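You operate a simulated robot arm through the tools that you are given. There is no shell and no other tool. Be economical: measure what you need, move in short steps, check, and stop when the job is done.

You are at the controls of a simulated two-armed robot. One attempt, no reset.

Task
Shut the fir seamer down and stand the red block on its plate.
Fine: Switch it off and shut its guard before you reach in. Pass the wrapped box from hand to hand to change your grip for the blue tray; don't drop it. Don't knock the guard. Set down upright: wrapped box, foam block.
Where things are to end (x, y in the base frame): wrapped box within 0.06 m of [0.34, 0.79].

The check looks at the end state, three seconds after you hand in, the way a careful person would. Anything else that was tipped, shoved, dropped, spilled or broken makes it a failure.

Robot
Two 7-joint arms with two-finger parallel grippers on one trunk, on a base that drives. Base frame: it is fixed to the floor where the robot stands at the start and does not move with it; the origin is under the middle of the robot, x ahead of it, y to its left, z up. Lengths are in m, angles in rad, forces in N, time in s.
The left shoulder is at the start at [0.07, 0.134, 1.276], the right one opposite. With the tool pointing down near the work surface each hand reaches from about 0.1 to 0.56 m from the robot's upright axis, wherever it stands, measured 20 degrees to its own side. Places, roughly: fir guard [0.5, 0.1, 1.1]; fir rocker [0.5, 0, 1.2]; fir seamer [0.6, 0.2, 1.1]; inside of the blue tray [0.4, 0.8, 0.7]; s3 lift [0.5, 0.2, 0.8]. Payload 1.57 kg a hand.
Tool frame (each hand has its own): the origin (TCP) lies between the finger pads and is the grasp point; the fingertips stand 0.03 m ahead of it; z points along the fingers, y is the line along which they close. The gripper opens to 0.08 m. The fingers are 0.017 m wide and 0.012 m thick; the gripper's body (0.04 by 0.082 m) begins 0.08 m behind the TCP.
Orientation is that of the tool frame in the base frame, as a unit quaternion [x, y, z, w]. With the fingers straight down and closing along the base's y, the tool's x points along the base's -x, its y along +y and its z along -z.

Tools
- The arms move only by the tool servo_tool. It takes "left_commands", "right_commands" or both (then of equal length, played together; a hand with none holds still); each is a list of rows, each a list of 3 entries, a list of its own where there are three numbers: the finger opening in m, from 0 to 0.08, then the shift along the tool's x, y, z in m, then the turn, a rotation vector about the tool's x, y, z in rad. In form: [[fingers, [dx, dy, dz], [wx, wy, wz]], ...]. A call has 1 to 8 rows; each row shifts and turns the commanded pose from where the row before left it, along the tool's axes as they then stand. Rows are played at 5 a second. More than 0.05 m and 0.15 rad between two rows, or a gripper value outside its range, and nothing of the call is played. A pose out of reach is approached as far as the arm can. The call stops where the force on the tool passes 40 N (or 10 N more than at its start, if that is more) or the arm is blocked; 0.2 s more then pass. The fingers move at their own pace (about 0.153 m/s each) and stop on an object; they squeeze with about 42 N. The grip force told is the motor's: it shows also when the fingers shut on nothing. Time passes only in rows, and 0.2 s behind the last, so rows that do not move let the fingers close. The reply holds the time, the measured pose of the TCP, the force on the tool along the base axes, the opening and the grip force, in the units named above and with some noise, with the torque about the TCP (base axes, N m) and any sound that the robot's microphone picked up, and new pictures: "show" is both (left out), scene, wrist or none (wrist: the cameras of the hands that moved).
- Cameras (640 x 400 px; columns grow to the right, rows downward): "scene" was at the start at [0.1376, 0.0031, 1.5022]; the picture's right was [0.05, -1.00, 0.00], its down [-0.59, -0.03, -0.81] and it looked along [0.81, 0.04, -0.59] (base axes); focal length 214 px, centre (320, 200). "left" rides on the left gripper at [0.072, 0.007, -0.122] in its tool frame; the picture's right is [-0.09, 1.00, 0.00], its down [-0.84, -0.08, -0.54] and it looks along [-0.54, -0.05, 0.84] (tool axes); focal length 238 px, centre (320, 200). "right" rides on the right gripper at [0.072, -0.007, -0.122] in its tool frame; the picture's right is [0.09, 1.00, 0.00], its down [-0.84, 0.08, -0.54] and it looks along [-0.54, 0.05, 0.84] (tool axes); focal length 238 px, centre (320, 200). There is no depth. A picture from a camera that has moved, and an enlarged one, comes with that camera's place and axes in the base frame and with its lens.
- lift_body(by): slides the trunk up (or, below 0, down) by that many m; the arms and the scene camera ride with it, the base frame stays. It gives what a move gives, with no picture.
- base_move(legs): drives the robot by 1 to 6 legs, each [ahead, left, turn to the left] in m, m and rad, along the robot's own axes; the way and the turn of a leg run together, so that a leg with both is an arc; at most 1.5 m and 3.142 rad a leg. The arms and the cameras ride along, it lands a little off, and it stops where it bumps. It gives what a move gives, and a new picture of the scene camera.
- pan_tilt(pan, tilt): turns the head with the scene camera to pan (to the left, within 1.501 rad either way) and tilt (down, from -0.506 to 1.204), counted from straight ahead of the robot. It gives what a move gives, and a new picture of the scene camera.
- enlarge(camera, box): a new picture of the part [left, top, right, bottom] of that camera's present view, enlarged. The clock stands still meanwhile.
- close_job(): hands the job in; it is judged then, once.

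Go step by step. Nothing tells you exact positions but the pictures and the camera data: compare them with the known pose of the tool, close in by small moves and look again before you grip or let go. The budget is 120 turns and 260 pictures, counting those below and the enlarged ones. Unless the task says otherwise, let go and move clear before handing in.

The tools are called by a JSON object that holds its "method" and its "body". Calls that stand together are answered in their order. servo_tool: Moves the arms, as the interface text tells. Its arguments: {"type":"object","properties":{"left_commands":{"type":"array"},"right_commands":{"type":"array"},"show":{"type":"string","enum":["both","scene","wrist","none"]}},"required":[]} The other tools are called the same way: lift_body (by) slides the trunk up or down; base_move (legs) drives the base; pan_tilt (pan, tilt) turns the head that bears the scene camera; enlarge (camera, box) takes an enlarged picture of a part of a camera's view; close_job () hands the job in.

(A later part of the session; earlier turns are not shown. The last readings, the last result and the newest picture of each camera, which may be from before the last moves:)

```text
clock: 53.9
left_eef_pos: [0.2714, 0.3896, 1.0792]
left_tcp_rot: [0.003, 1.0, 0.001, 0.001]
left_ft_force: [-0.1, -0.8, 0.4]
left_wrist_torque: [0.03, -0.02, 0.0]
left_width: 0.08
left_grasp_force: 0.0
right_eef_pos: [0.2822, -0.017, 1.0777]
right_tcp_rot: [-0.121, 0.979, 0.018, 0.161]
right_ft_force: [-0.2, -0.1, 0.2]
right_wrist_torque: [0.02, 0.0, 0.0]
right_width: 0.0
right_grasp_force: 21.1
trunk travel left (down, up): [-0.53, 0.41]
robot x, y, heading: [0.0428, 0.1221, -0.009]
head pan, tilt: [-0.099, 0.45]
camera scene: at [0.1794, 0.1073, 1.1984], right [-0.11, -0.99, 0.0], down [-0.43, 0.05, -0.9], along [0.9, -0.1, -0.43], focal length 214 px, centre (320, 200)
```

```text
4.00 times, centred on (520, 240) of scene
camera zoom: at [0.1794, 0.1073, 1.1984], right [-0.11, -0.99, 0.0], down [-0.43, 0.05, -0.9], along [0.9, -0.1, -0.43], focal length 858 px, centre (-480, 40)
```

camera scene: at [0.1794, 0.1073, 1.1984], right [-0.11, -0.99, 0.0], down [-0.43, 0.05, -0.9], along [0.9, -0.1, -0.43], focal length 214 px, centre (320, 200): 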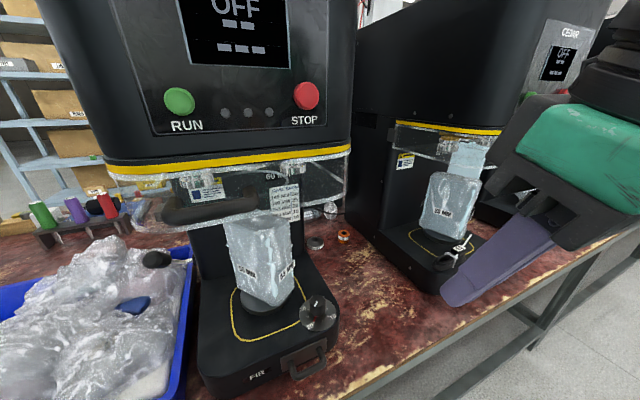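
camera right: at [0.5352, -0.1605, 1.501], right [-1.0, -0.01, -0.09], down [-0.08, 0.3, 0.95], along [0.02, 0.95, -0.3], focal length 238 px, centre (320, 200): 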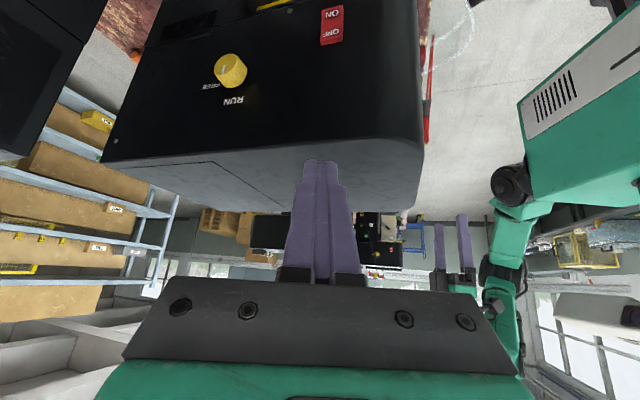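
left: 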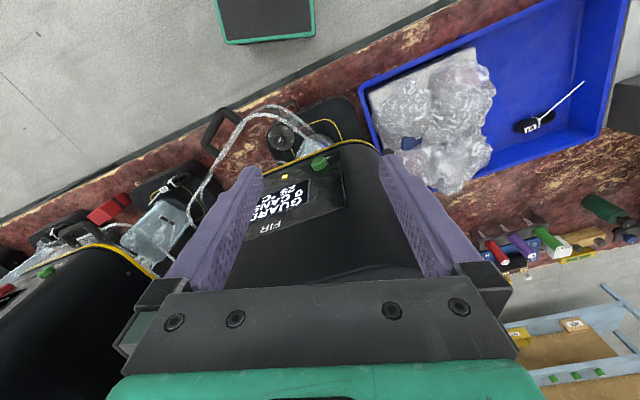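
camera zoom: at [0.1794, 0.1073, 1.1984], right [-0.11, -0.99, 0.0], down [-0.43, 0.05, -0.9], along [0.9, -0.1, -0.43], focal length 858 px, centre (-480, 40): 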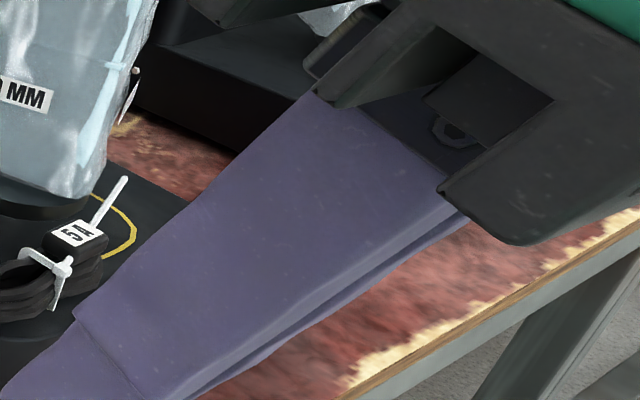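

The box's yaw and section are unclear from this angle. I'll check the left wrist camera and take a lower, front-on scene view.

{"method": "enlarge", "body": {"camera": "left", "box": [0, 0, 320, 200]}}

{"method": "base_move", "body": {"legs": [[-0.25, 0, 0]]}}

{"method": "lift_body", "body": {"by": -0.12}}

{"method": "pan_tilt", "body": {"pan": 0.1, "tilt": 0.25}}

{"method": "enlarge", "body": {"camera": "scene", "box": [240, 150, 400, 250]}}

```text
2.00 times, centred on (160, 100) of left
camera zoom: at [0.2002, 0.396, 1.2011], right [0.1, 1.0, 0.0], down [0.83, -0.08, 0.54], along [0.54, -0.05, -0.84], focal length 477 px, centre (640, 400)
```

zoom: 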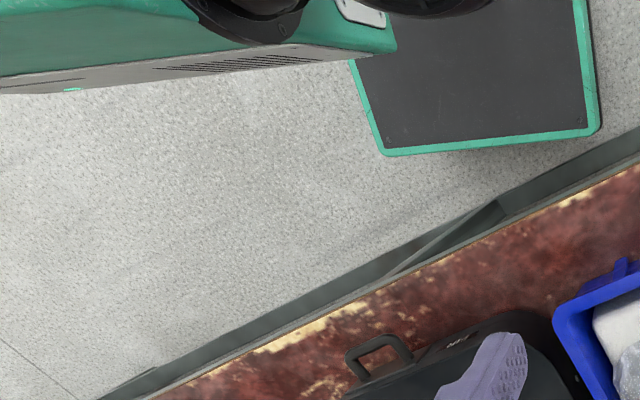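

```text
clock: 55.8
left_eef_pos: [0.0127, 0.3911, 1.0789]
left_tcp_rot: [0.004, 1.0, -0.001, 0.0]
left_ft_force: [0.0, -0.1, -1.0]
left_wrist_torque: [-0.03, -0.01, 0.03]
left_width: 0.0799
left_grasp_force: 0.1
right_eef_pos: [0.0266, -0.0124, 1.0775]
right_tcp_rot: [-0.121, 0.98, 0.017, 0.16]
right_ft_force: [-0.1, -0.2, 0.0]
right_wrist_torque: [0.01, -0.01, 0.0]
right_width: 0.0
right_grasp_force: 21.0
trunk travel left (down, up): [-0.53, 0.41]
robot x, y, heading: [-0.2221, 0.1203, -0.013]
head pan, tilt: [-0.099, 0.45]
camera scene: at [-0.0786, 0.1109, 1.1982], right [-0.11, -0.99, 0.0], down [-0.43, 0.05, -0.9], along [0.9, -0.1, -0.44], focal length 214 px, centre (320, 200)
```

scene: 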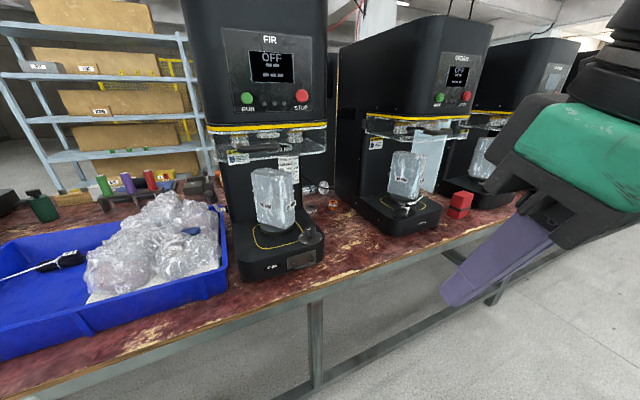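

```text
clock: 57.3
left_eef_pos: [0.014, 0.3928, 0.9597]
left_tcp_rot: [0.003, 1.0, 0.0, 0.001]
left_ft_force: [0.5, -0.1, -0.3]
left_wrist_torque: [-0.01, 0.0, 0.0]
left_width: 0.0799
left_grasp_force: 0.0
right_eef_pos: [0.0263, -0.0135, 0.9585]
right_tcp_rot: [-0.121, 0.98, 0.017, 0.16]
right_ft_force: [0.3, 0.4, 0.3]
right_wrist_torque: [0.01, 0.0, 0.02]
right_width: 0.0
right_grasp_force: 20.9
trunk travel left (down, up): [-0.41, 0.53]
robot x, y, heading: [-0.2196, 0.1241, -0.007]
head pan, tilt: [-0.099, 0.45]
```

```text
clock: 58.0
left_eef_pos: [0.0139, 0.3923, 0.9589]
left_tcp_rot: [0.002, 1.0, 0.0, 0.0]
left_ft_force: [-1.0, 0.6, 0.2]
left_wrist_torque: [0.0, -0.01, -0.02]
left_width: 0.08
left_grasp_force: 0.0
right_eef_pos: [0.0257, -0.0126, 0.9584]
right_tcp_rot: [-0.12, 0.98, 0.016, 0.161]
right_ft_force: [-0.1, 1.0, 0.3]
right_wrist_torque: [0.01, -0.03, 0.01]
right_width: 0.0002
right_grasp_force: 22.2
trunk travel left (down, up): [-0.41, 0.53]
robot x, y, heading: [-0.2179, 0.1256, -0.011]
head pan, tilt: [0.099, 0.25]
camera scene: at [-0.0769, 0.1293, 1.0968], right [0.09, -1.0, 0.0], down [-0.25, -0.02, -0.97], along [0.96, 0.09, -0.25], focal length 214 px, centre (320, 200)
```

scene: 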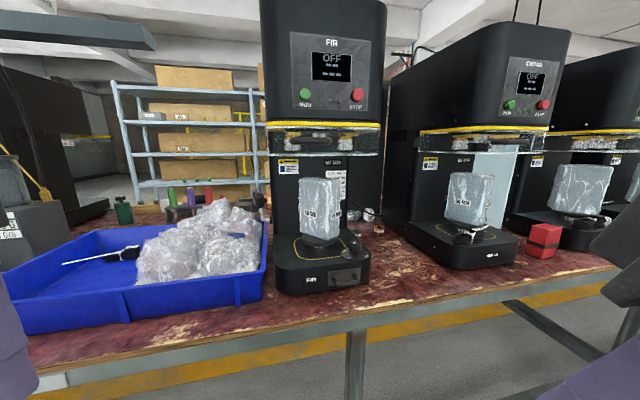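

```text
4.00 times, centred on (320, 200) of scene
camera zoom: at [-0.0769, 0.1293, 1.0968], right [0.09, -1.0, 0.0], down [-0.25, -0.02, -0.97], along [0.96, 0.09, -0.25], focal length 858 px, centre (320, 200)
```

zoom: 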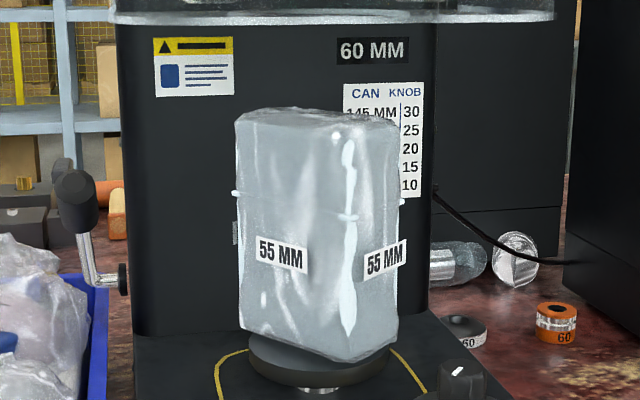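

Now it's clear: the box is about 0.085 × 0.055 × 0.155 m, standing at z 0.85–1.005, centre about (0.49, 0.18), its thin sides turned so that the grip must come from front-right, pointing roughly (0.5, 0.87). I'll orient the right hand for a near-horizontal grip in free space.

{"method": "servo_tool", "body": {"right_commands": [[0.08, [-0.02, 0, 0], [-0.044, 0, -0.127]], [0.08, [-0.02, 0, 0], [-0.044, 0, -0.127]], [0.08, [-0.02, 0, 0], [-0.044, 0, -0.127]], [0.08, [-0.02, 0, 0], [-0.044, 0, -0.127]], [0.08, [-0.02, 0, 0], [-0.044, 0, -0.127]], [0.08, [-0.02, 0, 0], [-0.044, 0, -0.127]], [0.08, [0, 0, 0], [0, -0.14, 0]], [0.08, [0, 0, 0], [0, -0.14, 0]]], "show": "none"}}

{"method": "servo_tool", "body": {"right_commands": [[0.08, [0, 0, 0], [0, -0.142, 0]], [0.08, [0, 0, 0], [0, -0.142, 0]], [0.08, [0, 0, 0], [0, -0.142, 0]], [0.08, [0, 0, 0], [0, -0.142, 0]], [0.08, [0, 0, 0], [0, -0.142, 0]]], "show": "both"}}

```text
clock: 59.8
left_eef_pos: [0.0138, 0.3928, 0.9588]
left_tcp_rot: [0.002, 1.0, 0.0, 0.0]
left_ft_force: [-0.5, 0.5, -0.8]
left_wrist_torque: [-0.03, 0.01, 0.0]
left_width: 0.0804
left_grasp_force: 0.0
right_eef_pos: [0.1182, 0.0467, 0.9965]
right_tcp_rot: [-0.479, 0.826, 0.15, 0.257]
right_ft_force: [-0.2, 0.5, -0.2]
right_wrist_torque: [0.0, 0.05, -0.02]
right_width: 0.0799
right_grasp_force: 0.2
trunk travel left (down, up): [-0.41, 0.53]
robot x, y, heading: [-0.2226, 0.1254, -0.009]
head pan, tilt: [0.099, 0.25]
```

```text
clock: 61.0
left_eef_pos: [0.0138, 0.392, 0.9594]
left_tcp_rot: [0.003, 1.0, 0.0, 0.0]
left_ft_force: [-0.8, 0.2, -0.6]
left_wrist_torque: [0.01, -0.02, 0.01]
left_width: 0.08
left_grasp_force: 0.1
right_eef_pos: [0.1187, 0.0458, 0.9954]
right_tcp_rot: [-0.397, 0.684, 0.307, 0.529]
right_ft_force: [0.7, -0.3, -0.4]
right_wrist_torque: [0.0, 0.0, 0.03]
right_width: 0.0799
right_grasp_force: 0.0
trunk travel left (down, up): [-0.41, 0.53]
robot x, y, heading: [-0.2225, 0.1227, -0.007]
head pan, tilt: [0.099, 0.25]
camera scene: at [-0.0772, 0.1289, 1.0969], right [0.09, -1.0, 0.0], down [-0.25, -0.02, -0.97], along [0.96, 0.09, -0.25], focal length 214 px, centre (320, 200)
camera right: at [0.0565, -0.0747, 0.9566], right [-0.88, 0.47, -0.09], down [-0.22, -0.23, 0.95], along [0.43, 0.85, 0.31], focal length 238 px, centre (320, 200)
```

scene: 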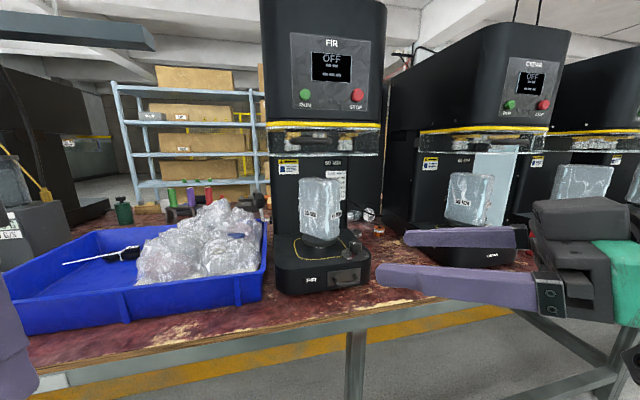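
right: 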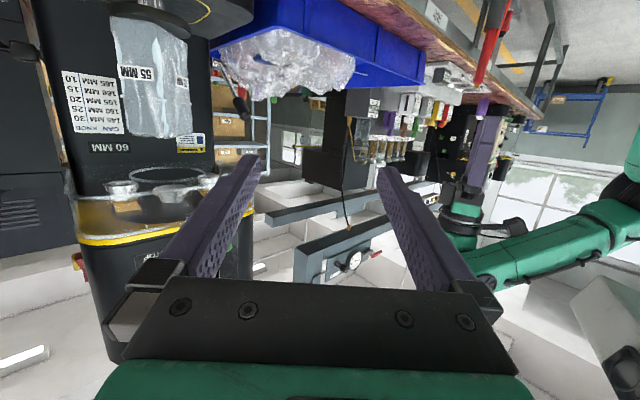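

Orientation is as wanted: tool z ≈ (0.48, 0.84, −0.25). I'll take the box's edges from this wrist view.

{"method": "enlarge", "body": {"camera": "right", "box": [60, 0, 260, 125]}}

```text
3.20 times, centred on (160, 62) of right
camera zoom: at [0.0565, -0.0747, 0.9566], right [-0.88, 0.47, -0.09], down [-0.22, -0.23, 0.95], along [0.43, 0.85, 0.31], focal length 763 px, centre (832, 640)
```

zoom: 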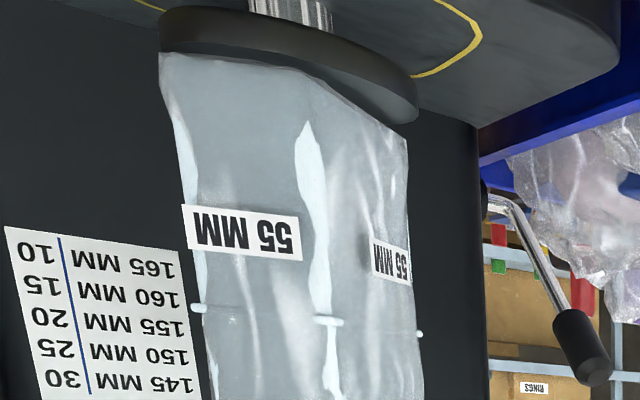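

Triangulating the edges gives a box centre of about (0.513, 0.186), with the long side along (0.574, 0.819). I'll adjust yaw by −0.09, raise the left hand away from the bubble wrap, then drive to the standoff.

{"method": "servo_tool", "body": {"left_commands": [[0.08, [0, 0, -0.05], [0, 0, 0]], [0.08, [0, 0, -0.05], [0, 0, 0]], [0.08, [0, 0, -0.05], [0, 0, 0]]], "right_commands": [[0.08, [0, 0, 0], [0.087, 0, 0.023]], [0.08, [0, 0, 0], [0, 0, 0]], [0.08, [0, 0, 0], [0, 0, 0]]], "show": "none"}}

{"method": "base_move", "body": {"legs": [[0.27, -0.02, 0]]}}

{"method": "lift_body", "body": {"by": -0.06}}

{"method": "enlarge", "body": {"camera": "right", "box": [0, 0, 640, 400]}}

```text
clock: 61.8
left_eef_pos: [0.0504, 0.3767, 0.9839]
left_tcp_rot: [0.003, 1.0, 0.0, 0.001]
left_ft_force: [-0.8, -0.7, 0.8]
left_wrist_torque: [0.04, 0.02, 0.03]
left_width: 0.08
left_grasp_force: 0.0
left hand out of reach, approached as far as the arm can: row 1, 2, 3
right_eef_pos: [0.1216, 0.022, 1.0005]
right_tcp_rot: [-0.35, 0.697, 0.302, 0.548]
right_ft_force: [0.5, 0.3, -0.4]
right_wrist_torque: [0.01, -0.01, -0.01]
right_width: 0.0797
right_grasp_force: 0.0
right hand out of reach, approached as far as the arm can: row 1
trunk travel left (down, up): [-0.41, 0.53]
robot x, y, heading: [-0.2213, 0.1233, -0.006]
head pan, tilt: [0.099, 0.25]
```

```text
clock: 63.8
left_eef_pos: [0.3238, 0.3566, 0.9833]
left_tcp_rot: [0.001, 1.0, 0.0, 0.002]
left_ft_force: [-0.3, -0.3, -0.4]
left_wrist_torque: [-0.01, 0.0, 0.03]
left_width: 0.0799
left_grasp_force: 0.1
right_eef_pos: [0.3958, 0.0027, 0.9993]
right_tcp_rot: [-0.351, 0.697, 0.303, 0.547]
right_ft_force: [0.0, -0.2, -0.3]
right_wrist_torque: [0.02, 0.0, -0.03]
right_width: 0.08
right_grasp_force: 0.0
trunk travel left (down, up): [-0.41, 0.53]
robot x, y, heading: [0.0565, 0.0978, -0.003]
head pan, tilt: [0.099, 0.25]
camera scene: at [0.1972, 0.1082, 1.0967], right [0.1, -1.0, 0.0], down [-0.25, -0.02, -0.97], along [0.96, 0.09, -0.25], focal length 214 px, centre (320, 200)
```

scene: 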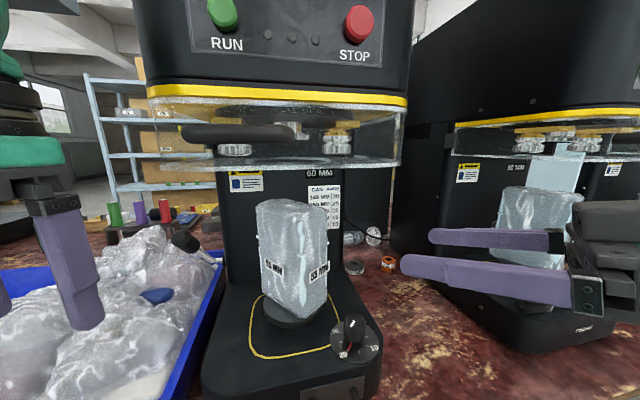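

```text
clock: 64.8
left_eef_pos: [0.3211, 0.3556, 0.9232]
left_tcp_rot: [0.001, 1.0, 0.0, 0.002]
left_ft_force: [1.2, 1.6, -0.1]
left_wrist_torque: [0.0, -0.02, -0.02]
left_width: 0.0801
left_grasp_force: 0.1
right_eef_pos: [0.3961, 0.0025, 0.9396]
right_tcp_rot: [-0.351, 0.697, 0.302, 0.547]
right_ft_force: [0.4, -0.3, 0.0]
right_wrist_torque: [0.03, 0.03, -0.04]
right_width: 0.0801
right_grasp_force: 0.0
trunk travel left (down, up): [-0.35, 0.59]
robot x, y, heading: [0.0546, 0.0982, -0.001]
head pan, tilt: [0.099, 0.25]
```

```text
1.00 times, centred on (320, 200) of right (not enlarged: the box is as wide or as high as the picture)
camera zoom: at [0.323, -0.1113, 0.8948], right [-0.83, 0.55, -0.05], down [-0.23, -0.26, 0.94], along [0.5, 0.79, 0.35], focal length 238 px, centre (320, 200)
```

zoom: 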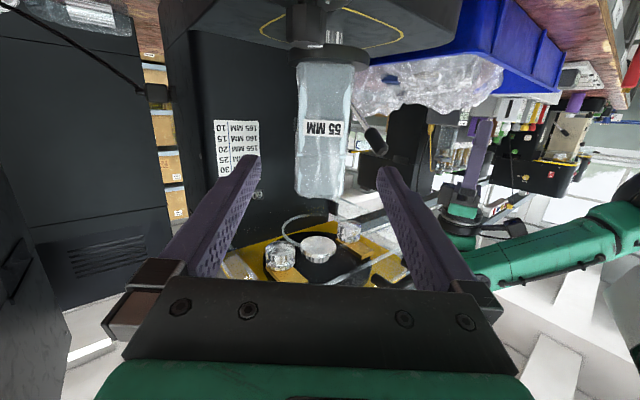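

The near (narrow) face of the box is centred on the tool axis (column ≈ 322). I'll check the yaw alignment in detail.

{"method": "enlarge", "body": {"camera": "right", "box": [240, 60, 400, 200]}}

{"method": "enlarge", "body": {"camera": "scene", "box": [220, 160, 460, 310]}}

```text
2.86 times, centred on (320, 130) of right
camera zoom: at [0.323, -0.1113, 0.8948], right [-0.83, 0.55, -0.05], down [-0.23, -0.26, 0.94], along [0.5, 0.79, 0.35], focal length 681 px, centre (320, 400)
```

zoom: 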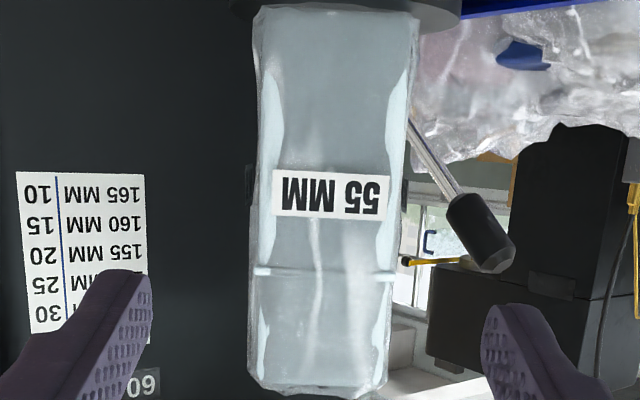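

```text
2.67 times, centred on (340, 235) of scene
camera zoom: at [0.1964, 0.1082, 1.0368], right [0.1, -1.0, 0.0], down [-0.25, -0.02, -0.97], along [0.96, 0.09, -0.25], focal length 572 px, centre (267, 107)
```

zoom: 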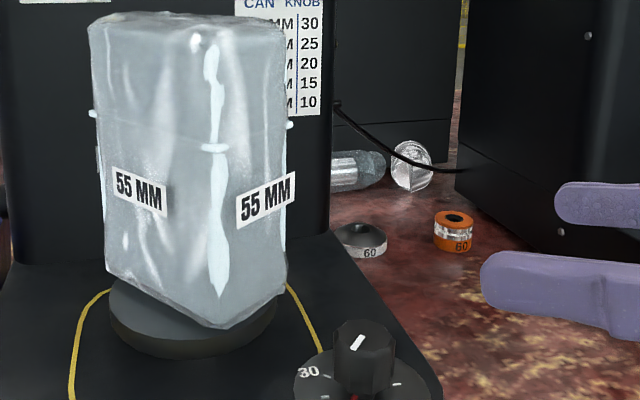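

Alignment is good to a few millimetres. Advance to just short of the box, then re-check.

{"method": "servo_tool", "body": {"right_commands": [[0.08, [-0.003, 0, 0.0293], [0, 0, 0]], [0.08, [-0.003, 0, 0.0293], [0, 0, 0]], [0.08, [-0.003, 0, 0.0293], [0, 0, 0]], [0.08, [-0.003, 0, 0.0293], [0, 0, 0]], [0.08, [0, 0, 0], [0, 0, 0]]], "show": "both"}}

{"method": "enlarge", "body": {"camera": "right", "box": [220, 40, 420, 200]}}

{"method": "enlarge", "body": {"camera": "scene", "box": [220, 160, 460, 310]}}

```text
clock: 66.0
left_eef_pos: [0.3229, 0.356, 0.9244]
left_tcp_rot: [0.0, 1.0, 0.001, 0.001]
left_ft_force: [1.0, -0.2, 0.3]
left_wrist_torque: [-0.01, 0.0, 0.0]
left_width: 0.0799
left_grasp_force: 0.0
right_eef_pos: [0.4626, 0.0994, 0.926]
right_tcp_rot: [-0.351, 0.697, 0.303, 0.547]
right_ft_force: [0.4, 0.1, 0.5]
right_wrist_torque: [0.0, 0.01, -0.03]
right_width: 0.0801
right_grasp_force: 0.2
trunk travel left (down, up): [-0.35, 0.59]
robot x, y, heading: [0.0548, 0.1021, -0.004]
head pan, tilt: [0.099, 0.25]
camera scene: at [0.1964, 0.108, 1.0369], right [0.1, -1.0, 0.0], down [-0.25, -0.02, -0.97], along [0.96, 0.09, -0.25], focal length 214 px, centre (320, 200)
camera right: at [0.3896, -0.0153, 0.8811], right [-0.83, 0.55, -0.05], down [-0.23, -0.26, 0.94], along [0.51, 0.79, 0.35], focal length 238 px, centre (320, 200)
```

scene: 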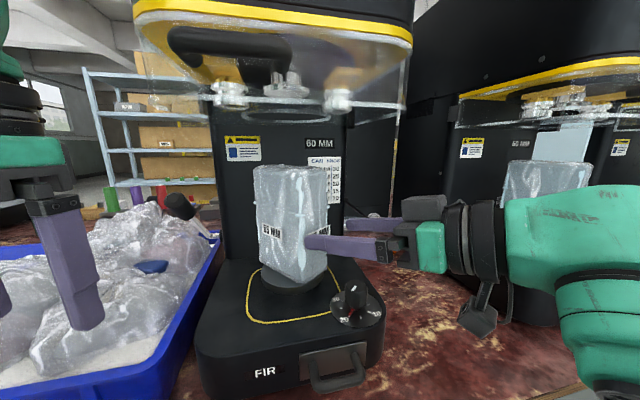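
right: 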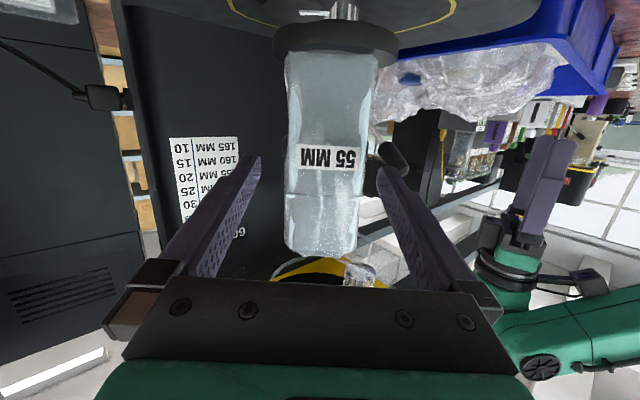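

```text
2.50 times, centred on (320, 120) of right
camera zoom: at [0.3896, -0.0153, 0.8811], right [-0.83, 0.55, -0.05], down [-0.23, -0.26, 0.94], along [0.51, 0.79, 0.35], focal length 596 px, centre (320, 400)
```

zoom: 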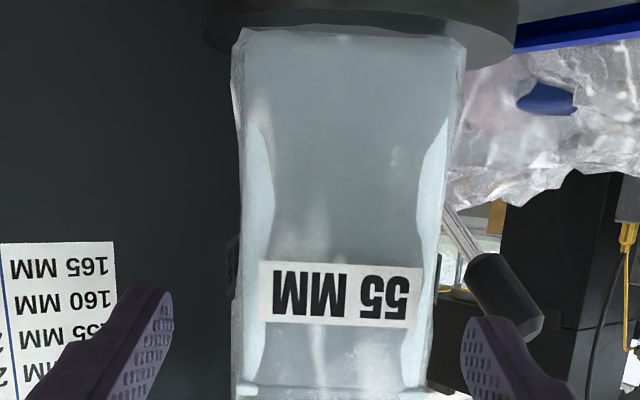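

```text
2.67 times, centred on (340, 235) of scene
camera zoom: at [0.1964, 0.108, 1.0369], right [0.1, -1.0, 0.0], down [-0.25, -0.02, -0.97], along [0.96, 0.09, -0.25], focal length 572 px, centre (267, 107)
```

zoom: 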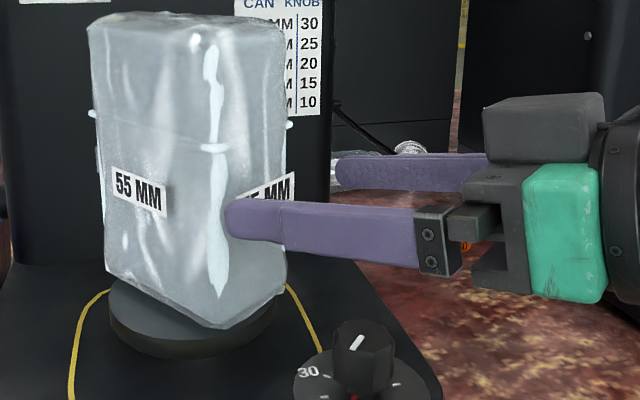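

The box sits about 6 mm toward tool +y. I'll shift by that and advance slowly around it.

{"method": "servo_tool", "body": {"right_commands": [[0.08, [0, 0.006, 0], [0, 0, 0]], [0.08, [-0.0043, 0, 0.0195], [0, 0, 0]], [0.08, [-0.0043, 0, 0.0195], [0, 0, 0]], [0.08, [-0.0043, 0, 0.0195], [0, 0, 0]], [0.08, [0, 0, 0], [0, 0, 0]]], "show": "both"}}

{"method": "enlarge", "body": {"camera": "scene", "box": [220, 160, 460, 310]}}

```text
clock: 67.2
left_eef_pos: [0.323, 0.3551, 0.9236]
left_tcp_rot: [0.0, 1.0, 0.001, 0.001]
left_ft_force: [-0.2, -0.5, -0.2]
left_wrist_torque: [0.02, -0.03, -0.01]
left_width: 0.0798
left_grasp_force: 0.1
right_eef_pos: [0.4895, 0.1506, 0.9268]
right_tcp_rot: [-0.351, 0.697, 0.303, 0.547]
right_ft_force: [0.0, 0.2, 0.0]
right_wrist_torque: [0.01, 0.0, 0.01]
right_width: 0.0798
right_grasp_force: 0.0
trunk travel left (down, up): [-0.35, 0.59]
robot x, y, heading: [0.0543, 0.0999, 0.002]
head pan, tilt: [0.099, 0.25]
camera scene: at [0.1965, 0.108, 1.0368], right [0.1, -1.0, 0.0], down [-0.25, -0.02, -0.97], along [0.96, 0.09, -0.25], focal length 214 px, centre (320, 200)
camera right: at [0.4169, 0.0372, 0.881], right [-0.83, 0.55, -0.05], down [-0.23, -0.26, 0.94], along [0.5, 0.79, 0.35], focal length 238 px, centre (320, 200)
```

scene: 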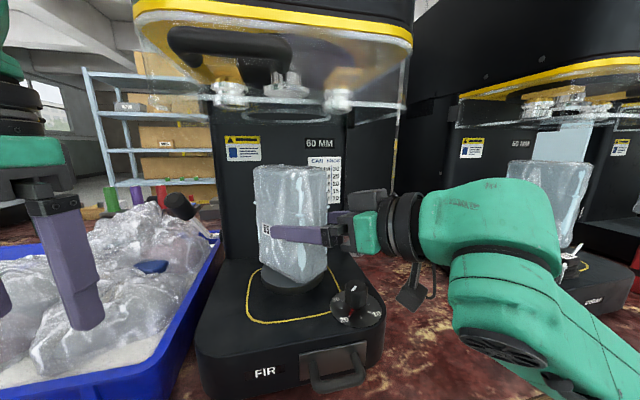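
right: 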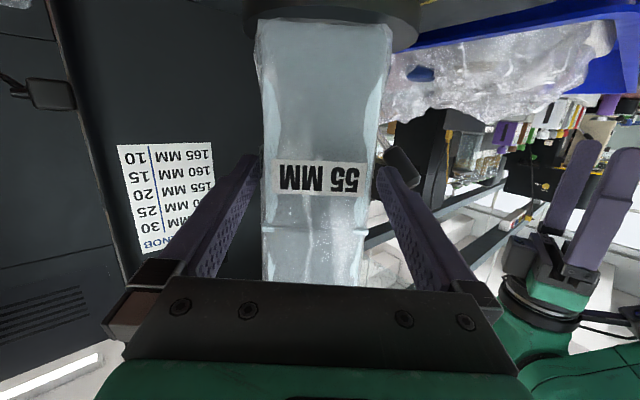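

```text
2.67 times, centred on (340, 235) of scene
camera zoom: at [0.1965, 0.108, 1.0368], right [0.1, -1.0, 0.0], down [-0.25, -0.02, -0.97], along [0.96, 0.09, -0.25], focal length 572 px, centre (267, 107)
```

zoom: 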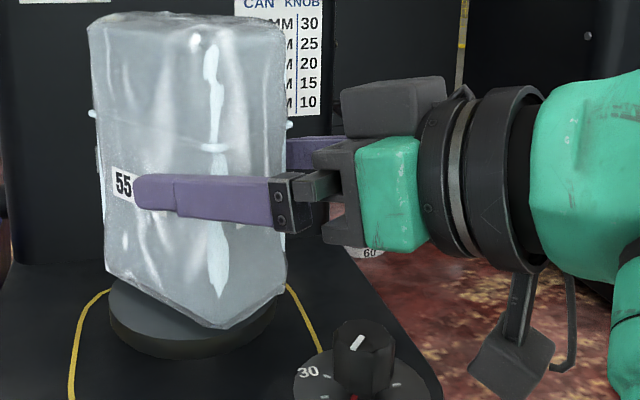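

The fingers straddle the box symmetrically. Advance 1.5 cm and close.

{"method": "servo_tool", "body": {"right_commands": [[0.08, [-0.0033, 0, 0.0147], [0, 0, 0]], [0.07, [0, 0, 0], [0, 0, 0]], [0.06, [0, 0, 0], [0, 0, 0]], [0.05, [0, 0, 0], [0, 0, 0]], [0.04, [0, 0, 0], [0, 0, 0]], [0.03, [0, 0, 0], [0, 0, 0]], [0.03, [0, 0, 0], [0, 0, 0]]], "show": "both"}}

```text
clock: 68.8
left_eef_pos: [0.3238, 0.3543, 0.9233]
left_tcp_rot: [0.001, 1.0, 0.001, 0.001]
left_ft_force: [-0.1, 0.6, 0.4]
left_wrist_torque: [0.01, -0.02, -0.01]
left_width: 0.08
left_grasp_force: 0.1
right_eef_pos: [0.4998, 0.1636, 0.9268]
right_tcp_rot: [-0.351, 0.697, 0.303, 0.547]
right_ft_force: [3.1, -1.4, 1.8]
right_wrist_torque: [-0.1, -0.12, -0.11]
right_width: 0.0683
right_grasp_force: 42.1
trunk travel left (down, up): [-0.35, 0.59]
robot x, y, heading: [0.0543, 0.1007, -0.004]
head pan, tilt: [0.099, 0.25]
camera scene: at [0.1972, 0.108, 1.0367], right [0.1, -1.0, 0.0], down [-0.25, -0.02, -0.97], along [0.96, 0.09, -0.25], focal length 214 px, centre (320, 200)
camera right: at [0.4263, 0.0495, 0.8807], right [-0.83, 0.55, -0.05], down [-0.23, -0.26, 0.94], along [0.51, 0.79, 0.34], focal length 238 px, centre (320, 200)
```

scene: 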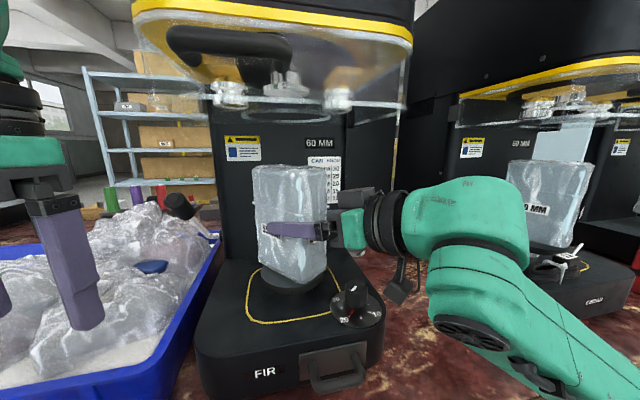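
right: 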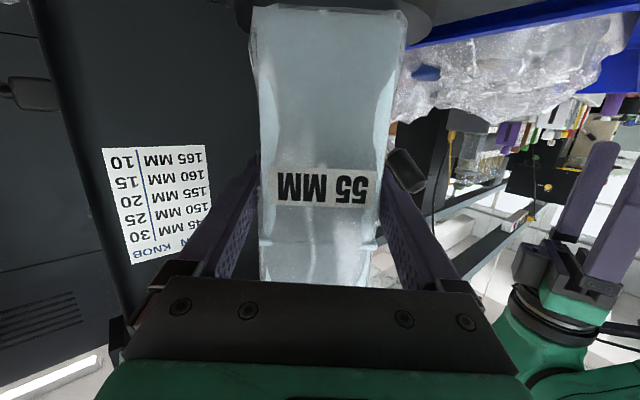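

Gripped (opening 0.068, 42 N). Lift 2.5 cm, keeping below the guard, and check.

{"method": "servo_tool", "body": {"right_commands": [[0.03, [-0.0098, 0, -0.0022], [0, 0, 0]], [0.03, [-0.0098, 0, -0.0022], [0, 0, 0]], [0.03, [-0.0049, 0, -0.0011], [0, 0, 0]], [0.03, [0, 0, 0], [0, 0, 0]]], "show": "both"}}

{"method": "enlarge", "body": {"camera": "scene", "box": [180, 80, 420, 310]}}

```text
clock: 69.8
left_eef_pos: [0.3235, 0.3562, 0.9237]
left_tcp_rot: [0.001, 1.0, 0.001, 0.0]
left_ft_force: [-0.2, 0.3, 0.4]
left_wrist_torque: [0.01, 0.04, 0.03]
left_width: 0.0799
left_grasp_force: 0.1
right_eef_pos: [0.5002, 0.1643, 0.952]
right_tcp_rot: [-0.351, 0.697, 0.303, 0.547]
right_ft_force: [-0.3, 0.2, -4.3]
right_wrist_torque: [-0.07, 0.07, 0.01]
right_width: 0.068
right_grasp_force: 41.9
trunk travel left (down, up): [-0.35, 0.59]
robot x, y, heading: [0.0557, 0.1015, -0.002]
head pan, tilt: [0.099, 0.25]
camera scene: at [0.1969, 0.1083, 1.0367], right [0.1, -1.0, 0.0], down [-0.25, -0.02, -0.97], along [0.96, 0.09, -0.25], focal length 214 px, centre (320, 200)
camera right: at [0.4274, 0.0495, 0.9058], right [-0.83, 0.55, -0.05], down [-0.23, -0.26, 0.94], along [0.51, 0.79, 0.34], focal length 238 px, centre (320, 200)
```

scene: 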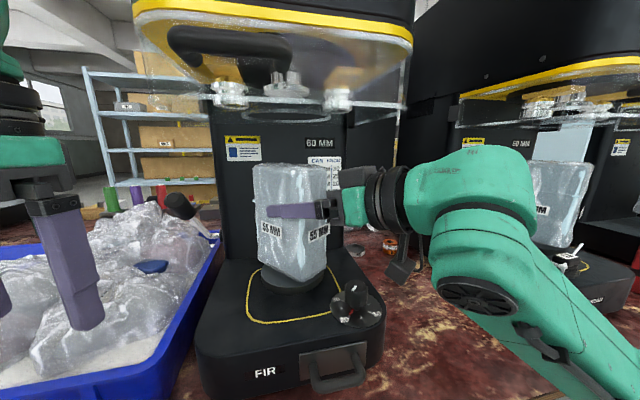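
right: 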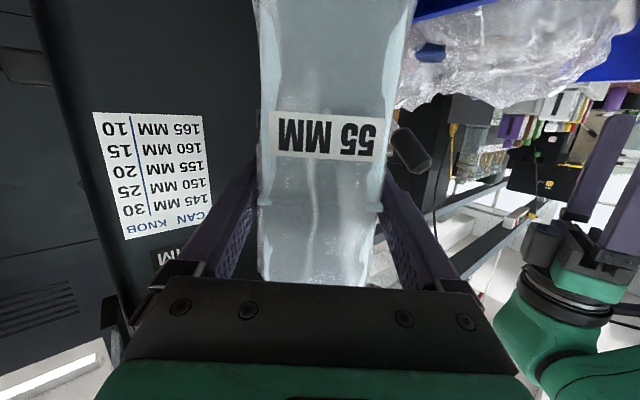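

```text
1.74 times, centred on (300, 195) of scene
camera zoom: at [0.1969, 0.1083, 1.0367], right [0.1, -1.0, 0.0], down [-0.25, -0.02, -0.97], along [0.96, 0.09, -0.25], focal length 373 px, centre (355, 209)
```

zoom: 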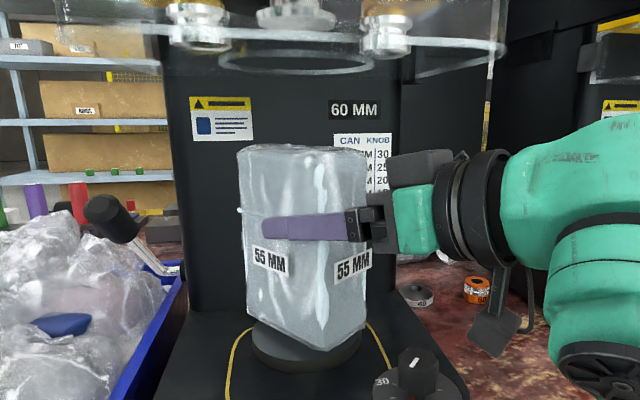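

The wrist view suggests the fingers slid up the wrap and the box stayed on the plate. I'll lift a little more, slowly, and see whether the box follows.

{"method": "servo_tool", "body": {"right_commands": [[0.0, [-0.002, 0, -0.0004], [0, 0, 0]], [0.0, [-0.002, 0, -0.0004], [0, 0, 0]], [0.0, [-0.002, 0, -0.0004], [0, 0, 0]], [0.0, [-0.002, 0, -0.0004], [0, 0, 0]], [0.0, [-0.002, 0, -0.0004], [0, 0, 0]], [0.0, [0, 0, 0], [0, 0, 0]]], "show": "wrist"}}

{"method": "enlarge", "body": {"camera": "scene", "box": [220, 160, 460, 310]}}

```text
clock: 71.2
left_eef_pos: [0.3229, 0.3554, 0.924]
left_tcp_rot: [0.002, 1.0, 0.0, 0.0]
left_ft_force: [0.2, -0.8, -0.5]
left_wrist_torque: [-0.01, 0.01, 0.0]
left_width: 0.0803
left_grasp_force: 0.0
right_eef_pos: [0.5021, 0.164, 0.9621]
right_tcp_rot: [-0.351, 0.698, 0.302, 0.547]
right_ft_force: [-0.4, 0.2, -3.2]
right_wrist_torque: [-0.1, 0.05, -0.01]
right_width: 0.0681
right_grasp_force: 42.2
trunk travel left (down, up): [-0.35, 0.59]
robot x, y, heading: [0.0506, 0.1007, -0.004]
head pan, tilt: [0.099, 0.25]
camera right: at [0.4291, 0.0497, 0.9161], right [-0.83, 0.55, -0.05], down [-0.23, -0.26, 0.94], along [0.51, 0.79, 0.34], focal length 238 px, centre (320, 200)
```

right: 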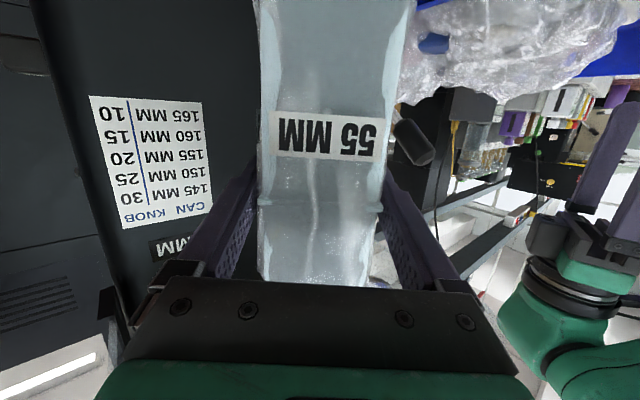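

```text
2.67 times, centred on (340, 235) of scene
camera zoom: at [0.197, 0.1083, 1.0367], right [0.1, -1.0, 0.0], down [-0.25, -0.02, -0.97], along [0.96, 0.09, -0.25], focal length 572 px, centre (267, 107)
```

zoom: 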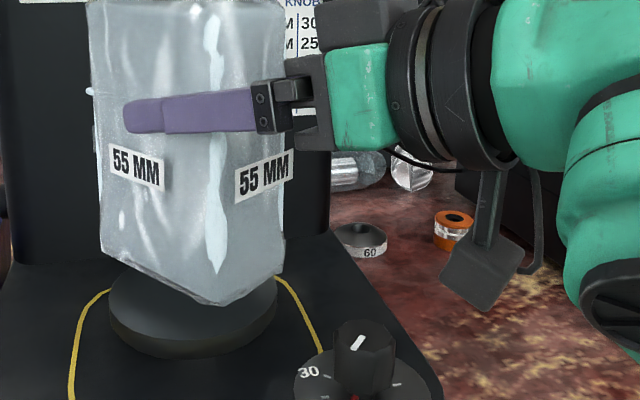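

The box is off the plate now and holds firm (about 3.5 N); the first slip was only the loose wrap. Lift 1 cm more, withdraw along the approach line, then back away.

{"method": "servo_tool", "body": {"right_commands": [[0.0, [-0.005, 0, -0.001], [0, 0, 0]], [0.0, [-0.005, 0, -0.001], [0, 0, 0]], [0.0, [0.0043, 0, -0.0195], [0, 0, 0]], [0.0, [0.0043, 0, -0.0195], [0, 0, 0]], [0.0, [0.0043, 0, -0.0195], [0, 0, 0]], [0.0, [0.0043, 0, -0.0195], [0, 0, 0]], [0.0, [0.0043, 0, -0.0195], [0, 0, 0]], [0.0, [0.0043, 0, -0.0195], [0, 0, 0]]], "show": "both"}}

```text
clock: 73.0
left_eef_pos: [0.3229, 0.3554, 0.9245]
left_tcp_rot: [0.001, 1.0, 0.0, 0.002]
left_ft_force: [0.1, -0.2, 0.1]
left_wrist_torque: [0.05, -0.01, -0.01]
left_width: 0.0798
left_grasp_force: 0.1
right_eef_pos: [0.4326, 0.0634, 0.9714]
right_tcp_rot: [-0.351, 0.697, 0.303, 0.547]
right_ft_force: [-0.2, 0.6, -3.4]
right_wrist_torque: [-0.08, 0.06, 0.03]
right_width: 0.0678
right_grasp_force: 42.1
trunk travel left (down, up): [-0.35, 0.59]
robot x, y, heading: [0.0539, 0.1009, -0.005]
head pan, tilt: [0.099, 0.25]
camera scene: at [0.1967, 0.1078, 1.0368], right [0.1, -1.0, 0.0], down [-0.25, -0.02, -0.97], along [0.96, 0.09, -0.25], focal length 214 px, centre (320, 200)
camera right: at [0.36, -0.0502, 0.9258], right [-0.83, 0.55, -0.05], down [-0.23, -0.26, 0.94], along [0.5, 0.79, 0.34], focal length 238 px, centre (320, 200)
```

scene: 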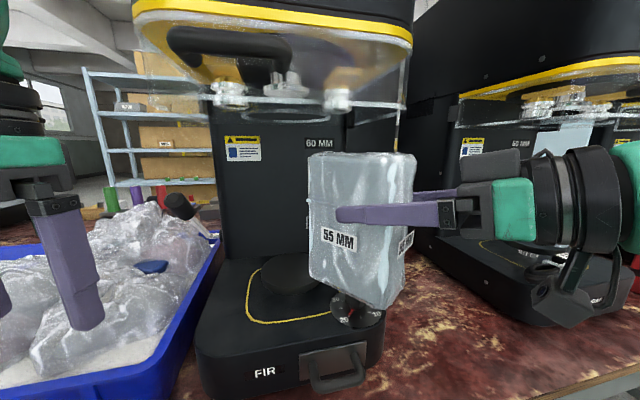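
right: 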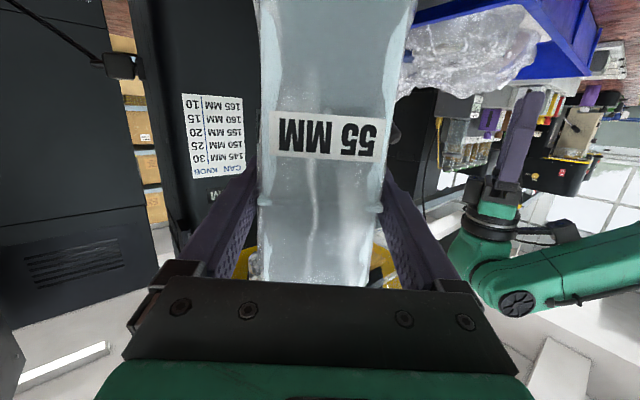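

The box is held securely. Back away from the bench.

{"method": "base_move", "body": {"legs": [[-0.4, 0, 0]]}}

{"method": "servo_tool", "body": {"right_commands": [[0.0, [0.03, 0, 0.0066], [0, 0, 0]], [0.0, [0.03, 0, 0.0066], [0, 0, 0]], [0.0, [0.03, 0, 0.0066], [0, 0, 0]], [0.0, [0.03, 0, 0.0066], [0, 0, 0]], [0.0, [0.03, 0, 0.0066], [0, 0, 0]], [0.0, [0.03, 0, 0.0066], [0, 0, 0]]], "show": "none"}}

{"method": "lift_body", "body": {"by": 0.2}}

{"method": "pan_tilt", "body": {"pan": 0.0, "tilt": 0.7}}

```text
clock: 75.5
left_eef_pos: [-0.0793, 0.3572, 0.9231]
left_tcp_rot: [-0.002, 1.0, 0.0, 0.001]
left_ft_force: [0.5, -0.4, -0.6]
left_wrist_torque: [0.01, -0.03, 0.0]
left_width: 0.0802
left_grasp_force: 0.1
right_eef_pos: [0.0319, 0.0657, 0.9715]
right_tcp_rot: [-0.353, 0.696, 0.304, 0.546]
right_ft_force: [-0.4, -0.4, -3.4]
right_wrist_torque: [-0.09, 0.07, -0.03]
right_width: 0.068
right_grasp_force: 42.2
trunk travel left (down, up): [-0.35, 0.59]
robot x, y, heading: [-0.3449, 0.1032, 0.008]
head pan, tilt: [0.099, 0.25]
camera scene: at [-0.2043, 0.1095, 1.0368], right [0.1, -0.99, 0.0], down [-0.25, -0.03, -0.97], along [0.96, 0.1, -0.25], focal length 214 px, centre (320, 200)
```

scene: 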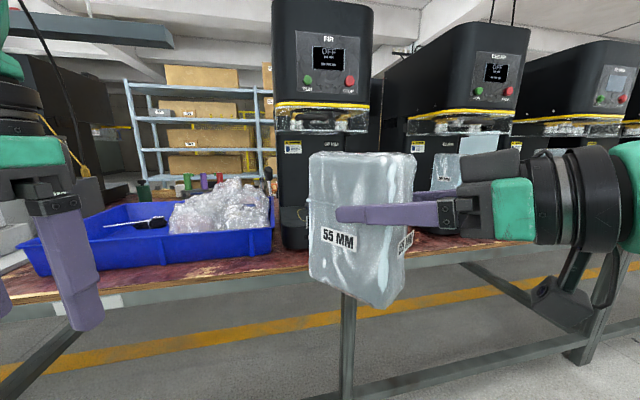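

```text
clock: 76.9
left_eef_pos: [-0.0796, 0.3577, 0.9245]
left_tcp_rot: [-0.002, 1.0, 0.0, 0.001]
left_ft_force: [-0.4, 0.4, -0.4]
left_wrist_torque: [0.0, 0.0, -0.03]
left_width: 0.0801
left_grasp_force: 0.0
right_eef_pos: [0.046, 0.0687, 0.9101]
right_tcp_rot: [-0.353, 0.696, 0.304, 0.546]
right_ft_force: [-1.1, 0.5, -2.9]
right_wrist_torque: [-0.1, 0.04, -0.01]
right_width: 0.0677
right_grasp_force: 42.1
right hand out of reach, approached as far as the arm can: row 2, 3, 4, 5, 6
trunk travel left (down, up): [-0.35, 0.59]
robot x, y, heading: [-0.347, 0.0996, 0.002]
head pan, tilt: [0.099, 0.25]
```

```text
clock: 79.0
left_eef_pos: [-0.078, 0.3574, 1.1233]
left_tcp_rot: [-0.002, 1.0, 0.0, 0.0]
left_ft_force: [-0.9, -0.9, 0.0]
left_wrist_torque: [0.01, -0.04, 0.01]
left_width: 0.0804
left_grasp_force: 0.1
right_eef_pos: [0.0472, 0.068, 1.1084]
right_tcp_rot: [-0.352, 0.697, 0.304, 0.546]
right_ft_force: [-0.5, 0.5, -2.6]
right_wrist_torque: [-0.07, 0.09, 0.0]
right_width: 0.0678
right_grasp_force: 41.9
trunk travel left (down, up): [-0.55, 0.39]
robot x, y, heading: [-0.3487, 0.1002, 0.002]
head pan, tilt: [0.099, 0.25]
```

```text
clock: 79.9
left_eef_pos: [-0.0782, 0.358, 1.1236]
left_tcp_rot: [-0.001, 1.0, 0.0, 0.002]
left_ft_force: [-0.4, 0.0, -0.2]
left_wrist_torque: [-0.01, -0.01, -0.03]
left_width: 0.0799
left_grasp_force: 0.1
right_eef_pos: [0.0463, 0.0679, 1.1098]
right_tcp_rot: [-0.353, 0.696, 0.305, 0.546]
right_ft_force: [0.4, -0.2, -3.1]
right_wrist_torque: [-0.07, 0.03, 0.01]
right_width: 0.0677
right_grasp_force: 41.9
trunk travel left (down, up): [-0.55, 0.39]
robot x, y, heading: [-0.3489, 0.1003, 0.0]
head pan, tilt: [0.0, 0.7]
camera scene: at [-0.2117, 0.1002, 1.196], right [0.0, -1.0, 0.0], down [-0.64, 0.0, -0.77], along [0.77, 0.0, -0.64], focal length 214 px, centre (320, 200)
```

scene: 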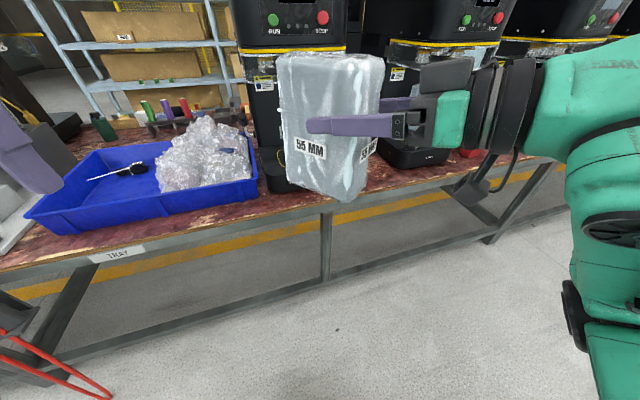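

The box is held. I need the right hand lower relative to the shoulders for a top grip by the left, so I'll try moving it forward and down.

{"method": "servo_tool", "body": {"right_commands": [[0.0, [-0.003, -0.0165, 0.011], [0, 0, 0]], [0.0, [-0.003, -0.0165, 0.011], [0, 0, 0]], [0.0, [-0.003, -0.0165, 0.011], [0, 0, 0]], [0.0, [0.0195, -0.001, 0.0043], [0, 0, 0]], [0.0, [0.0195, -0.001, 0.0043], [0, 0, 0]], [0.0, [0.0195, -0.001, 0.0043], [0, 0, 0]], [0.0, [0.0195, -0.001, 0.0043], [0, 0, 0]]], "show": "none"}}

```text
clock: 81.5
left_eef_pos: [-0.0783, 0.3579, 1.1247]
left_tcp_rot: [-0.002, 1.0, 0.0, 0.002]
left_ft_force: [-0.8, 0.4, -0.4]
left_wrist_torque: [0.0, -0.01, 0.01]
left_width: 0.08
left_grasp_force: 0.0
right_eef_pos: [0.1078, 0.0669, 1.0279]
right_tcp_rot: [-0.353, 0.696, 0.304, 0.547]
right_ft_force: [0.1, 0.9, -2.9]
right_wrist_torque: [-0.08, -0.02, -0.02]
right_width: 0.0677
right_grasp_force: 42.3
trunk travel left (down, up): [-0.55, 0.39]
robot x, y, heading: [-0.3462, 0.1018, 0.005]
head pan, tilt: [0.0, 0.7]
```

That works. Next, yaw the left hand so that its fingers will close across the box's thickness (+0.97 rad).

{"method": "servo_tool", "body": {"left_commands": [[0.08, [0, 0, 0], [0, 0, -0.14]], [0.08, [0, 0, 0], [0, 0, -0.14]], [0.08, [0, 0, 0], [0, 0, -0.14]], [0.08, [0, 0, 0], [0, 0, -0.14]], [0.08, [0, 0, 0], [0, 0, -0.14]], [0.08, [0, 0, 0], [0, 0, -0.14]], [0.08, [0, 0, 0], [0, 0, -0.13]]], "show": "both"}}

```text
clock: 83.1
left_eef_pos: [-0.0786, 0.3583, 1.123]
left_tcp_rot: [-0.47, 0.883, 0.0, 0.0]
left_ft_force: [0.8, -0.3, 0.2]
left_wrist_torque: [-0.01, 0.0, -0.03]
left_width: 0.08
left_grasp_force: 0.1
right_eef_pos: [0.1086, 0.0663, 1.028]
right_tcp_rot: [-0.353, 0.696, 0.305, 0.546]
right_ft_force: [0.7, 0.0, -3.4]
right_wrist_torque: [-0.06, 0.06, -0.02]
right_width: 0.0678
right_grasp_force: 42.6
trunk travel left (down, up): [-0.55, 0.39]
robot x, y, heading: [-0.3487, 0.1013, 0.006]
head pan, tilt: [0.0, 0.7]
camera scene: at [-0.2116, 0.1001, 1.1959], right [0.0, -1.0, 0.0], down [-0.64, 0.0, -0.76], along [0.76, 0.0, -0.64], focal length 214 px, centre (320, 200)
camera left: at [-0.1239, 0.3024, 1.2457], right [-0.77, 0.63, 0.0], down [0.53, 0.65, 0.54], along [0.35, 0.42, -0.84], focal length 238 px, centre (320, 200)
```

scene: 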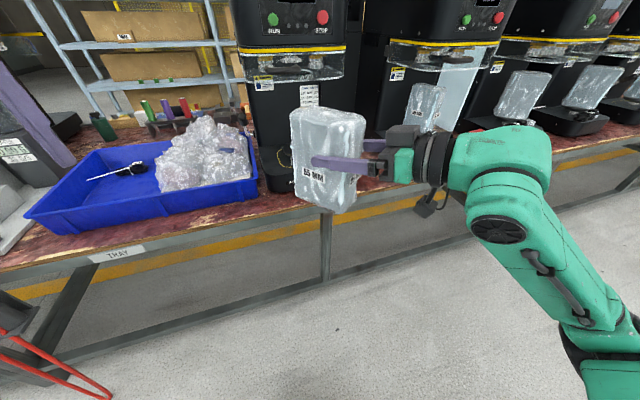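
left: 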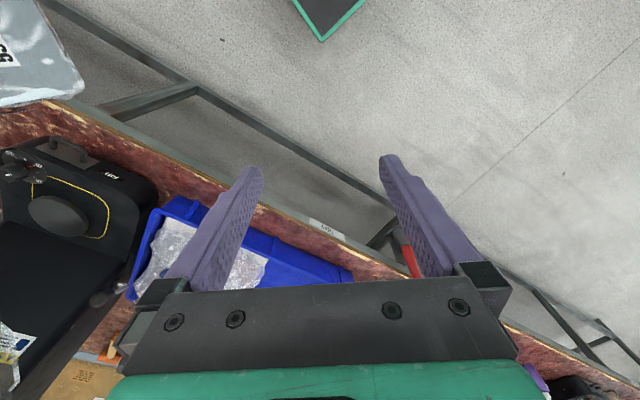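

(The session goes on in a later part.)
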